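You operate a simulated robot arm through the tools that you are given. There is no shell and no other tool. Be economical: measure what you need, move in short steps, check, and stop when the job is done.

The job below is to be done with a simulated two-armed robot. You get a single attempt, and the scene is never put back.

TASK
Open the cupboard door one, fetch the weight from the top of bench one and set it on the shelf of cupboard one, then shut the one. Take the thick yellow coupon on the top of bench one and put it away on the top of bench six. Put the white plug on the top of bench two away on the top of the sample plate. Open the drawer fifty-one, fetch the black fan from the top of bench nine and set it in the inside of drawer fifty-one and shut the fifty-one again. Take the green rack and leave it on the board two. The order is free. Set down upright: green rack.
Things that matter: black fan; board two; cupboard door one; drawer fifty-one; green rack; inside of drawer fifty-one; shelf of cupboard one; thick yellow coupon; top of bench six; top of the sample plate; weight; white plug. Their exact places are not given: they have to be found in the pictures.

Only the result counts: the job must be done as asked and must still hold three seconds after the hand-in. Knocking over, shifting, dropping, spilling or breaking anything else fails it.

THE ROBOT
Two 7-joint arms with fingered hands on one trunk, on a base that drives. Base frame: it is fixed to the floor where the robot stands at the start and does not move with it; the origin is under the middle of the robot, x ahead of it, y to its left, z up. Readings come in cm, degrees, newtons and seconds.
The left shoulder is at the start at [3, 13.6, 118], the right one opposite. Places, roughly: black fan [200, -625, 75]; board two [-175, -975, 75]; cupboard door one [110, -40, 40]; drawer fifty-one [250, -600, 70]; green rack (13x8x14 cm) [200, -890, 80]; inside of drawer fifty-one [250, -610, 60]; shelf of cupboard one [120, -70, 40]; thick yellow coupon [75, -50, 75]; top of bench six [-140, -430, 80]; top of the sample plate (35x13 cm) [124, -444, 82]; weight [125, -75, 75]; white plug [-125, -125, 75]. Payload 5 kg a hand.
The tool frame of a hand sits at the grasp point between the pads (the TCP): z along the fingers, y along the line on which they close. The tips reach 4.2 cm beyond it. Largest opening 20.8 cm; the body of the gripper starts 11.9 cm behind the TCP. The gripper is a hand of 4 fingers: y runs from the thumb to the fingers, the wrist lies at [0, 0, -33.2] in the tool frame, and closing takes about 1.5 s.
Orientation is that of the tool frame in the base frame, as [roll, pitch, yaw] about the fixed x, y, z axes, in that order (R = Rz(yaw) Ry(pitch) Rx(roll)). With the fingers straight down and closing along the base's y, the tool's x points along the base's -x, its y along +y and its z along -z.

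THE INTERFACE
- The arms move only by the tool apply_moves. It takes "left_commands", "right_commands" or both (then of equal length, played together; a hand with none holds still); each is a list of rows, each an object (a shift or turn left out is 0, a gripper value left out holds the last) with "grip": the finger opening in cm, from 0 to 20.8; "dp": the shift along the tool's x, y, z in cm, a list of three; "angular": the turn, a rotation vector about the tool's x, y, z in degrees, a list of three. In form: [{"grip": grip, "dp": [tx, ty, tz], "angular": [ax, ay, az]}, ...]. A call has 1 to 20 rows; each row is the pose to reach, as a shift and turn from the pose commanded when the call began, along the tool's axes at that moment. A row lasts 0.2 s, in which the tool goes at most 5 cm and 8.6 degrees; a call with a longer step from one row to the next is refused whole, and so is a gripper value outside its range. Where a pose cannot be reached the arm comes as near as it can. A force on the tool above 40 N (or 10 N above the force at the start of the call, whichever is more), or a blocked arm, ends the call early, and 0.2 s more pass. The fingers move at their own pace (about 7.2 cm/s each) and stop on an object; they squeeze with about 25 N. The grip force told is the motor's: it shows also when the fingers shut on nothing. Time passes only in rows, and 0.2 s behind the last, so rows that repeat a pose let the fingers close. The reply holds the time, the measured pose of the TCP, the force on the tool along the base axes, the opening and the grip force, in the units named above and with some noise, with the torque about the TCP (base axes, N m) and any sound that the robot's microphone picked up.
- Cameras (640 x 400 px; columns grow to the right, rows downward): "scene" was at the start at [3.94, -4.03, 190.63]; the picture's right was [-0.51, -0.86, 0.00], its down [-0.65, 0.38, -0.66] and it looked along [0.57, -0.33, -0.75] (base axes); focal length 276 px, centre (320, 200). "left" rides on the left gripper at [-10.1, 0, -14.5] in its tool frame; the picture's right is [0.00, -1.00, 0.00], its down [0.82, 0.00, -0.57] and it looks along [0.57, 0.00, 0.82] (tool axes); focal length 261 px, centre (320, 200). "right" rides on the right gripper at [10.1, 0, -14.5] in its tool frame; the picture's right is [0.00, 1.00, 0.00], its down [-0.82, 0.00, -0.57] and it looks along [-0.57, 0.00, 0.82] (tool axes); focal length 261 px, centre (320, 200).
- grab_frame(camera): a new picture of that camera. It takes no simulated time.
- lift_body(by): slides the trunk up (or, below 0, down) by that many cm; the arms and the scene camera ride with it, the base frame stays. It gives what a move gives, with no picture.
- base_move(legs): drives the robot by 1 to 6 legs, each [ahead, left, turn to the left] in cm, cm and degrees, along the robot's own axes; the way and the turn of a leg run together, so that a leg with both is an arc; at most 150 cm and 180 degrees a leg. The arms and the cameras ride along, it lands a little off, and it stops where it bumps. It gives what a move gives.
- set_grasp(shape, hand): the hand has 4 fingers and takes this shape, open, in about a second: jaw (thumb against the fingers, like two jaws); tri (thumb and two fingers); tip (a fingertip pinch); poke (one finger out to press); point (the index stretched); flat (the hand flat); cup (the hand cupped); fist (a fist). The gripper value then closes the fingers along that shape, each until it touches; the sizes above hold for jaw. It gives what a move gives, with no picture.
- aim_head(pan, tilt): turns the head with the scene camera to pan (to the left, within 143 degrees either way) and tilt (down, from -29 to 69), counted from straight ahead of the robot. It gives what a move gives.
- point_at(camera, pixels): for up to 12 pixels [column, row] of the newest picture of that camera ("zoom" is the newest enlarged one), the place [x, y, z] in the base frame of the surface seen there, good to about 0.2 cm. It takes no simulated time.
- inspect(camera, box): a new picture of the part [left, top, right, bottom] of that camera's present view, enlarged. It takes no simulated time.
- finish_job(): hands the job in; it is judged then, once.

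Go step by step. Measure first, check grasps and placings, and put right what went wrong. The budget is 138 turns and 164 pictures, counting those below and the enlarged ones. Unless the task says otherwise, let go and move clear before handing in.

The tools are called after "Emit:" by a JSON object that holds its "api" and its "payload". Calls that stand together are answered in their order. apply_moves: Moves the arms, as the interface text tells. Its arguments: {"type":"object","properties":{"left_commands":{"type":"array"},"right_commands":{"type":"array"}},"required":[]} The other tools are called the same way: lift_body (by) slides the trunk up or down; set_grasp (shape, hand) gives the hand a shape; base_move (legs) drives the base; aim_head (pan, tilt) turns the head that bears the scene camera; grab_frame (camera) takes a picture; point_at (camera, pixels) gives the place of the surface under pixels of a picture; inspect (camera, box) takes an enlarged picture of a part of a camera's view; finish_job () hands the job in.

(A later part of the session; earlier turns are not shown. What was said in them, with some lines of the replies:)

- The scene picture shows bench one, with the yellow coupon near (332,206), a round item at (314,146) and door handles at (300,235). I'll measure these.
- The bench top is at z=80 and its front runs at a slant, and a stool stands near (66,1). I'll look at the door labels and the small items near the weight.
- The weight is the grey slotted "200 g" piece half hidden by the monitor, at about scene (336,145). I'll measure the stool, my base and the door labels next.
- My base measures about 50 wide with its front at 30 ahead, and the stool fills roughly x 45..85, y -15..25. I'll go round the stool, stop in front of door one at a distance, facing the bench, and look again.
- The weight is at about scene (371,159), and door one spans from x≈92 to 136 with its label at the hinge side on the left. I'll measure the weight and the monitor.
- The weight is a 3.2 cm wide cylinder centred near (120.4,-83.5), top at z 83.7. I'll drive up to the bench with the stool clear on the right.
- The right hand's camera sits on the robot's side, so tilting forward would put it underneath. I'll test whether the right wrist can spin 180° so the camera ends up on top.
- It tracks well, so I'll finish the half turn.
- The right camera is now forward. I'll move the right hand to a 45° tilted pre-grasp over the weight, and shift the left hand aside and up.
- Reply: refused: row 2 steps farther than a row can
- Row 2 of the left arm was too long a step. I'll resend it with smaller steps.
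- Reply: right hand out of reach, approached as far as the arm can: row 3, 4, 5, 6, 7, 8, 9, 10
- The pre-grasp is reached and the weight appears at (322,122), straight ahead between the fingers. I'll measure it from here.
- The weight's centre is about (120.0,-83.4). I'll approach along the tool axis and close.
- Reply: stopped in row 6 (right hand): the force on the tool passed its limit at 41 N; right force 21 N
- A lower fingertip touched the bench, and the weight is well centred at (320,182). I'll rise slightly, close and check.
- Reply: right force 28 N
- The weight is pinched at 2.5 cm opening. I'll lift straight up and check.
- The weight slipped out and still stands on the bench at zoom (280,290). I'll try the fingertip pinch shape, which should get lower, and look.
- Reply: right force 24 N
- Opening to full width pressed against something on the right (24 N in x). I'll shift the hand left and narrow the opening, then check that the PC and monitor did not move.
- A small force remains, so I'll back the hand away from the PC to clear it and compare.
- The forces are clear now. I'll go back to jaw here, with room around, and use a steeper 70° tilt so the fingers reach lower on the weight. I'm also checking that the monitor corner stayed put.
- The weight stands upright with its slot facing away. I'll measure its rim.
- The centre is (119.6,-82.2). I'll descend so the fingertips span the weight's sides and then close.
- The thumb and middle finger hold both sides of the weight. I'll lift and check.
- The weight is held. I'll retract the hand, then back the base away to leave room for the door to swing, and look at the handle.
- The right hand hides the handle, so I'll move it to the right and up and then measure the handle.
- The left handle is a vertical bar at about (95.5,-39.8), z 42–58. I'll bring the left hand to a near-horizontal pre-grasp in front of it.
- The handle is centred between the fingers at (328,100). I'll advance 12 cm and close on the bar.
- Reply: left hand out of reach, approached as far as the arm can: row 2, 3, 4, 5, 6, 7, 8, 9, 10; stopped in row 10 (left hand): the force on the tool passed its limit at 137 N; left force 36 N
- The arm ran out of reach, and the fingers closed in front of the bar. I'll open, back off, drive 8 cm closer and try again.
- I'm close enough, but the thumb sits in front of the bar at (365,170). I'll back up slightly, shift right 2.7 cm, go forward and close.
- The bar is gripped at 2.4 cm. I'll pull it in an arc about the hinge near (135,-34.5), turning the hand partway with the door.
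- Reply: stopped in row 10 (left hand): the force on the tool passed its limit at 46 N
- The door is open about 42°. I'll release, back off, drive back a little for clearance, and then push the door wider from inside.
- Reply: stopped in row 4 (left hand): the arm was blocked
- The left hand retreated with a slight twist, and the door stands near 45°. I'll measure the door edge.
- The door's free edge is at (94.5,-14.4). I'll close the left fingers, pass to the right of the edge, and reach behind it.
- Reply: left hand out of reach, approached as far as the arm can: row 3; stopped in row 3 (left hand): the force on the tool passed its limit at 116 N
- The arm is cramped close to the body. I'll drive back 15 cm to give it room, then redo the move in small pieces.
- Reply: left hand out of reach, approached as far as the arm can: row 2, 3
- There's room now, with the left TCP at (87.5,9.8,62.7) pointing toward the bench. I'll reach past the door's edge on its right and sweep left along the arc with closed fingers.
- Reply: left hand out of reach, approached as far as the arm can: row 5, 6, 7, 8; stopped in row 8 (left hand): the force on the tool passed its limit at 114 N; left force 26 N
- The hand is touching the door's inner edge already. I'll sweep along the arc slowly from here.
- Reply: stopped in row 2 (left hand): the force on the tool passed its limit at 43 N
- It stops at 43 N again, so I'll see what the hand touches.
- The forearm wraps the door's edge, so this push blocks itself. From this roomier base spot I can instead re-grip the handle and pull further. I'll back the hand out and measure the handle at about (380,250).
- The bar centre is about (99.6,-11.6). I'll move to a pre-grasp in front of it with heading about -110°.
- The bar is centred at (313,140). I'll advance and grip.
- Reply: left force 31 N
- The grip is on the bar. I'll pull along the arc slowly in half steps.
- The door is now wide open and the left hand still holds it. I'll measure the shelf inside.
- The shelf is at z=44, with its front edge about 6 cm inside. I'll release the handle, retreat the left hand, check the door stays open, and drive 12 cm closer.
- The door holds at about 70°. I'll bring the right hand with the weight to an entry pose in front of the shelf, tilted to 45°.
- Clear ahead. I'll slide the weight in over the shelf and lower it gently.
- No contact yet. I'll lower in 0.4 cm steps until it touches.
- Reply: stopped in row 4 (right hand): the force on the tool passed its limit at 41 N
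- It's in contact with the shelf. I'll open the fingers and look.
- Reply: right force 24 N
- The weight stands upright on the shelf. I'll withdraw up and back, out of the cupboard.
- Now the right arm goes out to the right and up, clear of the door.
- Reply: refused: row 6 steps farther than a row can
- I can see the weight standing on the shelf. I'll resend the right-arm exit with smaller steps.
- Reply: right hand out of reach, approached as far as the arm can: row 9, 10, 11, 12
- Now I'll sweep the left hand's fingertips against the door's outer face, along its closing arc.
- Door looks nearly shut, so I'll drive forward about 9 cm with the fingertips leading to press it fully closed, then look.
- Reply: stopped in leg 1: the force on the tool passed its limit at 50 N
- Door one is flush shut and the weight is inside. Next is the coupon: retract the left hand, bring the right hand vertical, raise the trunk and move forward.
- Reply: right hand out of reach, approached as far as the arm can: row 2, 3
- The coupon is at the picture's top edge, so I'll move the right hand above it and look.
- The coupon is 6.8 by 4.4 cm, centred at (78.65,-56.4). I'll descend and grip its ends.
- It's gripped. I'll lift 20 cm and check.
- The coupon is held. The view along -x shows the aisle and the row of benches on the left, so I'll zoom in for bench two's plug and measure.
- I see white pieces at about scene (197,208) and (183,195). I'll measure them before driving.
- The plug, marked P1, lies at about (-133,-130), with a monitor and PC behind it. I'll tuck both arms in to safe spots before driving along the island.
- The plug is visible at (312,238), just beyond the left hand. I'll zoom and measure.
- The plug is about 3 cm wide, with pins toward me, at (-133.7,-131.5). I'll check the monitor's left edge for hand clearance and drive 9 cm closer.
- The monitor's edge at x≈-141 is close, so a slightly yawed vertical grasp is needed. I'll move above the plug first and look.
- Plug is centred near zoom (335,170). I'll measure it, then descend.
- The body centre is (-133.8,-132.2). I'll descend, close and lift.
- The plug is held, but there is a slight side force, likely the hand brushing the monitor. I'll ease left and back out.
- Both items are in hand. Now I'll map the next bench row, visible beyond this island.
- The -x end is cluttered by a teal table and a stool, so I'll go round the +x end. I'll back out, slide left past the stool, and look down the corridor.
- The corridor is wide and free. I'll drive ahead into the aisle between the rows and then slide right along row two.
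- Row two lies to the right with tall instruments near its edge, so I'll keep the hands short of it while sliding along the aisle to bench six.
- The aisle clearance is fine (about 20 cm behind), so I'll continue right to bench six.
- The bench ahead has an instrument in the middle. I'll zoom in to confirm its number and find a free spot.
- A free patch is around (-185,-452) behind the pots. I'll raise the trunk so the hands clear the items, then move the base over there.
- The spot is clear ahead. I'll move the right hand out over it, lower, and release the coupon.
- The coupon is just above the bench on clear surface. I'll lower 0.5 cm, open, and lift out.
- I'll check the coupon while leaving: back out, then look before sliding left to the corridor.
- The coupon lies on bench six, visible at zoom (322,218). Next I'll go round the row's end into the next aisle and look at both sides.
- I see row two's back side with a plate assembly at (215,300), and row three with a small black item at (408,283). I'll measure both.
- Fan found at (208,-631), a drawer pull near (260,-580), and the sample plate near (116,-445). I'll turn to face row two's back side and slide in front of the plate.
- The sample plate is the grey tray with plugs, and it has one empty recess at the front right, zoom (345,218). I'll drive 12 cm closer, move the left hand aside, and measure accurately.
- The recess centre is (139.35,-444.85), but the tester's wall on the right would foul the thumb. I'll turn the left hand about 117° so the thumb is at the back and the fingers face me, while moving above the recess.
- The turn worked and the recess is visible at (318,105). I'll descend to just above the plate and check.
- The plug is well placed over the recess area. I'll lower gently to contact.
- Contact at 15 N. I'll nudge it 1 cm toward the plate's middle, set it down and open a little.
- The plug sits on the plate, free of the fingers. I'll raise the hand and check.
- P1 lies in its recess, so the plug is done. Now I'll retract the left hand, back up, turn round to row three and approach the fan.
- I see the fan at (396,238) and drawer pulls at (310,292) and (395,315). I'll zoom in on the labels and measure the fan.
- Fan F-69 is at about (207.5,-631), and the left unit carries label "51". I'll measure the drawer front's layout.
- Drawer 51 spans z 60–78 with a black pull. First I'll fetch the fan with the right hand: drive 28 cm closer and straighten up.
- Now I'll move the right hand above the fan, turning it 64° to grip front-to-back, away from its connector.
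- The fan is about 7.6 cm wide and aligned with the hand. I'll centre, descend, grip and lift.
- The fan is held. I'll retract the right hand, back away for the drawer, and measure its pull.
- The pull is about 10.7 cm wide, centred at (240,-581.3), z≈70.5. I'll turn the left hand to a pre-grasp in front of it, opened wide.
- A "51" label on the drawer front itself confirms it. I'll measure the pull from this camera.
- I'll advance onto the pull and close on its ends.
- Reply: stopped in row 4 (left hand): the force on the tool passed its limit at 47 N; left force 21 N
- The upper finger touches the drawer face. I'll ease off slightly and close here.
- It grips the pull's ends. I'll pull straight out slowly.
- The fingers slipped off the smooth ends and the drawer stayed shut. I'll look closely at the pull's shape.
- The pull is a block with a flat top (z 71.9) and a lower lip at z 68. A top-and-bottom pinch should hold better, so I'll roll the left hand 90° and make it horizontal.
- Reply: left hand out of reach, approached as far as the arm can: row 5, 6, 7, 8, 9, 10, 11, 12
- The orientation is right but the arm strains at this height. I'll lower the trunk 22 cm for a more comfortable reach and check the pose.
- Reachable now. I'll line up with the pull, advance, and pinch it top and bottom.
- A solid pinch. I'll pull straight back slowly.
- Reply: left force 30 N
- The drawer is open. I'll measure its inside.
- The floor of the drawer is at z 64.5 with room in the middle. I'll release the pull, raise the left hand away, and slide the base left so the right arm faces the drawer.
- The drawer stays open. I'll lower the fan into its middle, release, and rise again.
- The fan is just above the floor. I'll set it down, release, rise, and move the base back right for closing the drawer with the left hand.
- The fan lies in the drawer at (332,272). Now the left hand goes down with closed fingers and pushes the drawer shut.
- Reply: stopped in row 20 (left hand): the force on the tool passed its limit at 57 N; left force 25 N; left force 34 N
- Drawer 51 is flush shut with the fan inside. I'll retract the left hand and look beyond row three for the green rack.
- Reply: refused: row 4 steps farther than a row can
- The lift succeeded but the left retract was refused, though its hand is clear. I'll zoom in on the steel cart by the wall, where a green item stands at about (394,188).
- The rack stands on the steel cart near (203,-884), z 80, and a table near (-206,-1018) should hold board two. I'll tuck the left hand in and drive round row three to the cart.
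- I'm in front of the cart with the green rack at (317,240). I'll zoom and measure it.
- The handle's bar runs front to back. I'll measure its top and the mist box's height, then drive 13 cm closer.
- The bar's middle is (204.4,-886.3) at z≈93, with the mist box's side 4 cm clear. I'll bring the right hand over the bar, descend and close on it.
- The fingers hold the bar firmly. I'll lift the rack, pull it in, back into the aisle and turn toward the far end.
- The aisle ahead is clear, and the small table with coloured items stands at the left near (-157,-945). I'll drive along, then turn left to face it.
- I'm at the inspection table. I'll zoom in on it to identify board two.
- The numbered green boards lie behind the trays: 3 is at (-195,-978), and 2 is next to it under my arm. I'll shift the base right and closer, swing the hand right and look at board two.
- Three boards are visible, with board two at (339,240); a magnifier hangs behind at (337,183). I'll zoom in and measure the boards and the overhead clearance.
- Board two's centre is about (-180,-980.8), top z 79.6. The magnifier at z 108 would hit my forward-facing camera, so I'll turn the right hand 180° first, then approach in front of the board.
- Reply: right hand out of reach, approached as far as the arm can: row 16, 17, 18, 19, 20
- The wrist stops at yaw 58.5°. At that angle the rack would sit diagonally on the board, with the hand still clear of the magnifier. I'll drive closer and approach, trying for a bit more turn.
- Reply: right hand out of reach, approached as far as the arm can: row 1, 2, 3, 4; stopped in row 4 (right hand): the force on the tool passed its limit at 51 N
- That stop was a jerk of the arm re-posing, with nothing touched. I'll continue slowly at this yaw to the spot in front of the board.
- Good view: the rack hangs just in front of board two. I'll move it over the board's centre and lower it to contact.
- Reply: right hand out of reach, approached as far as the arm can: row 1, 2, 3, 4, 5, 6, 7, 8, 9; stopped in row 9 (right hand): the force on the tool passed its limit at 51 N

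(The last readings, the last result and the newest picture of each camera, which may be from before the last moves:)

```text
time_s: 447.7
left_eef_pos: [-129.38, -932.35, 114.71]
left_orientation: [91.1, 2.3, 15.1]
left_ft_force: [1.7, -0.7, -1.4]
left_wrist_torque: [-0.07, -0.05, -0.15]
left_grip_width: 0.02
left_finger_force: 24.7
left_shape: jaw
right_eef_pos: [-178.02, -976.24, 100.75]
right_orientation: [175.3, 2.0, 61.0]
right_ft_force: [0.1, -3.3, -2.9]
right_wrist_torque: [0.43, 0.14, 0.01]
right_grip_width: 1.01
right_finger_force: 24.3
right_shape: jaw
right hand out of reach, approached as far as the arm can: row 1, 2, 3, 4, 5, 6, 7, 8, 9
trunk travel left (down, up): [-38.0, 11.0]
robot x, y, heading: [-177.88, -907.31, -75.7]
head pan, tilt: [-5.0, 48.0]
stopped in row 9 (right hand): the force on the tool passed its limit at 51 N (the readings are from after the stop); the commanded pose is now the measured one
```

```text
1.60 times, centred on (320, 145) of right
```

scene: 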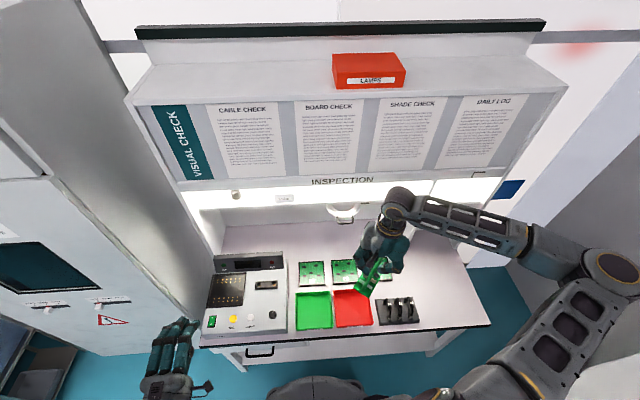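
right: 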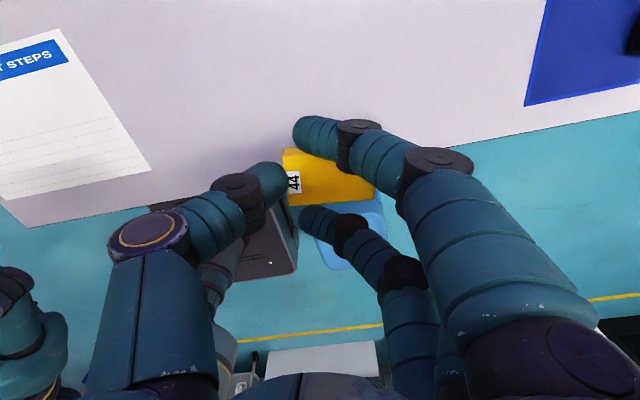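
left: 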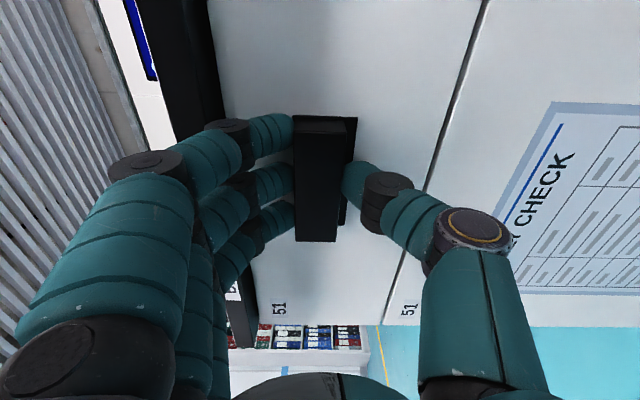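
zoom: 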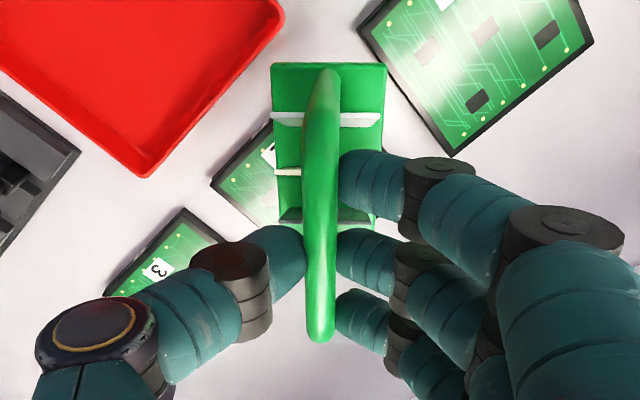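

The wrist limit blocks that arm motion, but the pose before it was fine. I'll return to it and use the base to move forward instead, with the trunk for lowering afterwards.

Emit:
{"api": "apply_moves", "payload": {"right_commands": [{"dp": [0.4, -1.2, -1.2], "angular": [0.9, 0.5, -1]}, {"dp": [0.8, -2.4, -2.4], "angular": [1.8, 1, -2]}, {"dp": [1.2, -3.7, -3.7], "angular": [2.7, 1.6, -3]}, {"dp": [1.67, -4.9, -4.9], "angular": [3.6, 2.1, -4]}, {"dp": [1.67, -4.9, -4.9], "angular": [3.6, 2.1, -4]}], "left_commands": [{"dp": [0, 2, 0]}, {"dp": [0, 4, 0]}, {"dp": [0, 6, 0]}, {"dp": [0, 8, 0]}, {"dp": [0, 9, 0]}]}}

Emit:
{"api": "base_move", "payload": {"legs": [[8, 0, 0]]}}

Emit:
{"api": "inspect", "payload": {"camera": "scene", "box": [300, 210, 420, 300]}}

```text
time_s: 448.9
left_eef_pos: [-129.43, -932.18, 123.93]
left_orientation: [90.9, 2.1, 15.2]
left_ft_force: [0.2, -0.5, -0.9]
left_wrist_torque: [0.03, 0.02, 0.02]
left_grip_width: 0.01
left_finger_force: 25.2
left_shape: jaw
right_eef_pos: [-182.23, -971.72, 105.33]
right_orientation: [178.8, -0.1, 65.3]
right_ft_force: [0.8, -0.1, -3.9]
right_wrist_torque: [0.0, 0.01, -0.03]
right_grip_width: 0.98
right_finger_force: 24.9
right_shape: jaw
trunk travel left (down, up): [-38.0, 11.0]
robot x, y, heading: [-178.38, -907.35, -75.7]
head pan, tilt: [-5.0, 48.0]
```

```text
time_s: 449.9
left_eef_pos: [-127.39, -940.09, 123.83]
left_orientation: [91.0, 2.2, 14.9]
left_ft_force: [-0.1, -1.3, 0.1]
left_wrist_torque: [0.03, 0.0, 0.02]
left_grip_width: 0.0
left_finger_force: 25.0
left_shape: jaw
right_eef_pos: [-180.21, -979.5, 105.15]
right_orientation: [178.8, -0.3, 65.2]
right_ft_force: [-0.1, -0.3, -4.6]
right_wrist_torque: [0.18, 0.06, -0.01]
right_grip_width: 0.98
right_finger_force: 25.2
right_shape: jaw
trunk travel left (down, up): [-38.0, 11.0]
robot x, y, heading: [-176.27, -914.71, -75.7]
head pan, tilt: [-5.0, 48.0]
```

```text
4.44 times, centred on (360, 255) of scene
```

zoom: 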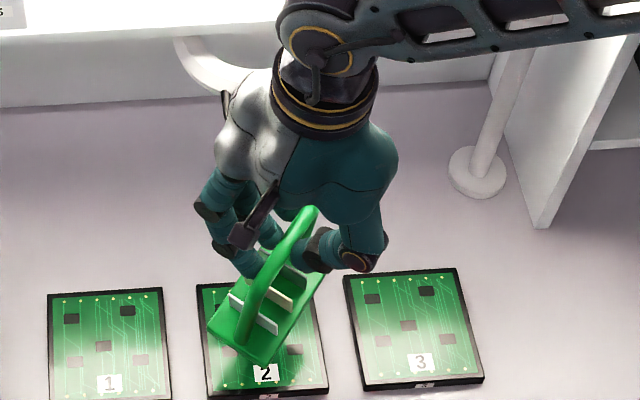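

The rack is over board two at (-180.2,-979.5). I'll lower it with the trunk in two steps and check for contact with the magnifier.

Emit:
{"api": "lift_body", "payload": {"by": -6}}

Emit:
{"api": "lift_body", "payload": {"by": -4}}

Emit:
{"api": "inspect", "payload": {"camera": "scene", "box": [290, 190, 430, 300]}}

Emit:
{"api": "inspect", "payload": {"camera": "right", "box": [140, 20, 500, 270]}}

```text
time_s: 450.9
left_eef_pos: [-127.49, -939.86, 118.03]
left_orientation: [90.9, 2.2, 15.0]
left_ft_force: [-0.5, -0.7, -0.8]
left_wrist_torque: [0.01, -0.01, 0.0]
left_grip_width: 0.01
left_finger_force: 25.0
left_shape: jaw
right_eef_pos: [-180.15, -979.33, 99.32]
right_orientation: [178.7, -0.1, 65.2]
right_ft_force: [-0.3, -0.4, -3.6]
right_wrist_torque: [0.0, 0.0, -0.02]
right_grip_width: 0.99
right_finger_force: 25.2
right_shape: jaw
trunk travel left (down, up): [-32.0, 17.0]
robot x, y, heading: [-176.28, -914.65, -75.9]
head pan, tilt: [-5.0, 48.0]
```

```text
time_s: 451.8
left_eef_pos: [-127.49, -939.85, 113.95]
left_orientation: [90.9, 2.1, 14.9]
left_ft_force: [-0.5, 1.0, -0.1]
left_wrist_torque: [0.02, -0.01, 0.01]
left_grip_width: 0.02
left_finger_force: 25.1
left_shape: jaw
right_eef_pos: [-180.25, -979.4, 95.32]
right_orientation: [178.7, -0.1, 65.1]
right_ft_force: [0.0, 0.3, -3.2]
right_wrist_torque: [-0.02, 0.0, 0.01]
right_grip_width: 1.0
right_finger_force: 25.4
right_shape: jaw
trunk travel left (down, up): [-28.0, 21.0]
robot x, y, heading: [-175.83, -914.61, -75.4]
head pan, tilt: [-5.0, 48.0]
```

```text
3.64 times, centred on (360, 245) of scene
```

zoom: 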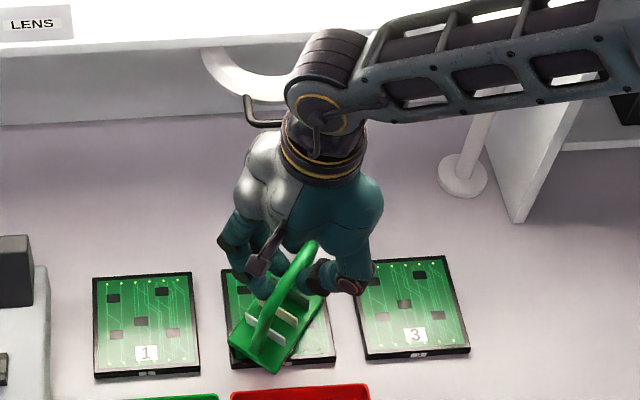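

```text
1.60 times, centred on (320, 145) of right
```

zoom: 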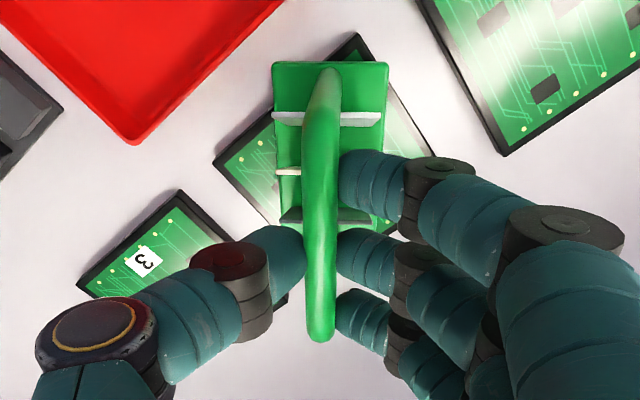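

No side force, and the rack sits centred over board two. I'll lower the last 0.6 cm, open, check, and rise with the trunk.

Emit:
{"api": "lift_body", "payload": {"by": -0.6}}

Emit:
{"api": "apply_moves", "payload": {"right_commands": [{"grip": 2, "dp": [0, 0, 0]}, {"grip": 4, "dp": [0, 0, 0]}, {"grip": 6, "dp": [0, 0, 0]}, {"dp": [0, 0, 0]}, {"dp": [0, 0, 0]}]}}

Emit:
{"api": "inspect", "payload": {"camera": "right", "box": [140, 20, 500, 270]}}

```text
time_s: 452.3
left_eef_pos: [-127.63, -939.72, 113.46]
left_orientation: [90.9, 2.2, 14.9]
left_ft_force: [0.3, 0.2, 0.2]
left_wrist_torque: [0.01, 0.0, 0.01]
left_grip_width: 0.01
left_finger_force: 24.9
left_shape: jaw
right_eef_pos: [-180.34, -979.32, 94.81]
right_orientation: [178.7, -0.1, 65.1]
right_ft_force: [0.9, 0.2, 1.7]
right_wrist_torque: [-0.14, 0.05, 0.07]
right_grip_width: 0.98
right_finger_force: 24.5
right_shape: jaw
trunk travel left (down, up): [-27.4, 21.6]
robot x, y, heading: [-176.15, -915.35, -75.9]
head pan, tilt: [-5.0, 48.0]
```

```text
time_s: 453.5
left_eef_pos: [-127.51, -939.65, 113.39]
left_orientation: [90.9, 2.3, 15.1]
left_ft_force: [0.1, 0.3, 0.7]
left_wrist_torque: [0.02, 0.03, 0.01]
left_grip_width: 0.01
left_finger_force: 25.4
left_shape: jaw
right_eef_pos: [-180.23, -979.28, 94.62]
right_orientation: [178.7, -0.1, 65.2]
right_ft_force: [-0.6, -0.4, 0.0]
right_wrist_torque: [0.02, 0.01, -0.03]
right_grip_width: 5.93
right_finger_force: 0.1
right_shape: jaw
trunk travel left (down, up): [-27.4, 21.6]
robot x, y, heading: [-176.6, -914.9, -76.0]
head pan, tilt: [-5.0, 48.0]
```

```text
1.60 times, centred on (320, 145) of right
```

zoom: 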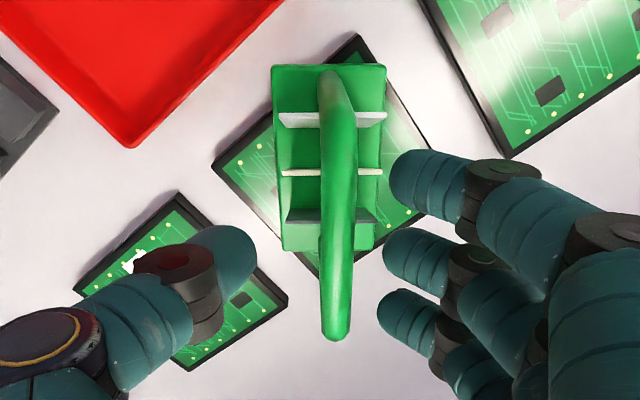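

The rack stands upright on board two. I'll rise with the trunk, back away, and check.

Emit:
{"api": "lift_body", "payload": {"by": 20}}

Emit:
{"api": "base_move", "payload": {"legs": [[-35, 0, 0]]}}

Emit:
{"api": "aim_head", "payload": {"pan": 0, "tilt": 42}}

Emit:
{"api": "inspect", "payload": {"camera": "scene", "box": [220, 150, 440, 290]}}

```text
time_s: 455.7
left_eef_pos: [-127.48, -939.82, 133.42]
left_orientation: [91.0, 2.2, 15.0]
left_ft_force: [-0.4, 0.1, 0.2]
left_wrist_torque: [-0.04, 0.01, -0.02]
left_grip_width: 0.0
left_finger_force: 24.7
left_shape: jaw
right_eef_pos: [-180.39, -979.28, 114.6]
right_orientation: [178.8, -0.1, 65.3]
right_ft_force: [-0.3, -0.8, 1.1]
right_wrist_torque: [-0.03, 0.0, -0.02]
right_grip_width: 5.9
right_finger_force: 0.1
right_shape: jaw
trunk travel left (down, up): [-47.4, 1.6]
robot x, y, heading: [-176.06, -915.0, -76.0]
head pan, tilt: [-5.0, 48.0]
```

```text
time_s: 458.0
left_eef_pos: [-136.14, -905.52, 133.44]
left_orientation: [90.9, 2.3, 15.2]
left_ft_force: [0.5, 0.1, -0.2]
left_wrist_torque: [-0.01, 0.01, 0.02]
left_grip_width: 0.0
left_finger_force: 25.6
left_shape: jaw
right_eef_pos: [-188.69, -945.09, 114.76]
right_orientation: [178.6, -0.1, 65.4]
right_ft_force: [-0.8, 0.4, -1.0]
right_wrist_torque: [-0.04, -0.01, -0.03]
right_grip_width: 5.94
right_finger_force: 0.1
right_shape: jaw
trunk travel left (down, up): [-47.4, 1.6]
robot x, y, heading: [-184.97, -880.92, -75.6]
head pan, tilt: [-5.0, 48.0]
```

```text
time_s: 458.6
left_eef_pos: [-136.03, -905.42, 133.4]
left_orientation: [90.8, 2.2, 15.2]
left_ft_force: [-0.5, -0.7, 0.4]
left_wrist_torque: [0.01, 0.01, 0.01]
left_grip_width: 0.02
left_finger_force: 24.7
left_shape: jaw
right_eef_pos: [-188.71, -945.03, 114.69]
right_orientation: [178.7, -0.2, 65.5]
right_ft_force: [-0.4, -0.1, 0.2]
right_wrist_torque: [-0.06, -0.01, -0.04]
right_grip_width: 5.93
right_finger_force: 0.2
right_shape: jaw
trunk travel left (down, up): [-47.4, 1.6]
robot x, y, heading: [-185.05, -880.76, -75.5]
head pan, tilt: [0.0, 42.0]
```

```text
2.86 times, centred on (330, 220) of scene
5 turns are left
```

zoom: 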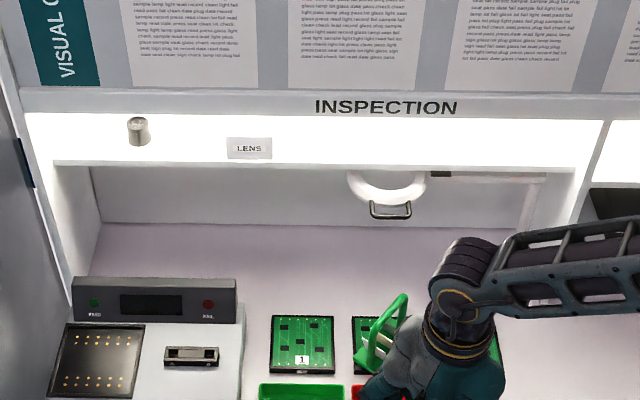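

The rack stands upright on board two, clear of the hand, and the magnifier and neighbouring boards are undisturbed. All five parts are done, so I'll hand in.

Emit:
{"api": "finish_job", "payload": {}}

```text
The job is handed in.
```

I finished all five parts and handed the job in:
- **Weight:** it stands upright on the shelf of cupboard one, and door one is shut.
- **Yellow coupon:** it lies on the top of bench six.
- **White plug:** it sits in the empty recess of the sample plate.
- **Black fan:** it is inside drawer fifty-one, and the drawer is shut.
- **Green rack:** it stands upright on board two, turned diagonally, so its corners overhang the board slightly.

While picking up the weight and the plug, a hand briefly brushed the PC or monitor beside each. I saw no shift in either.
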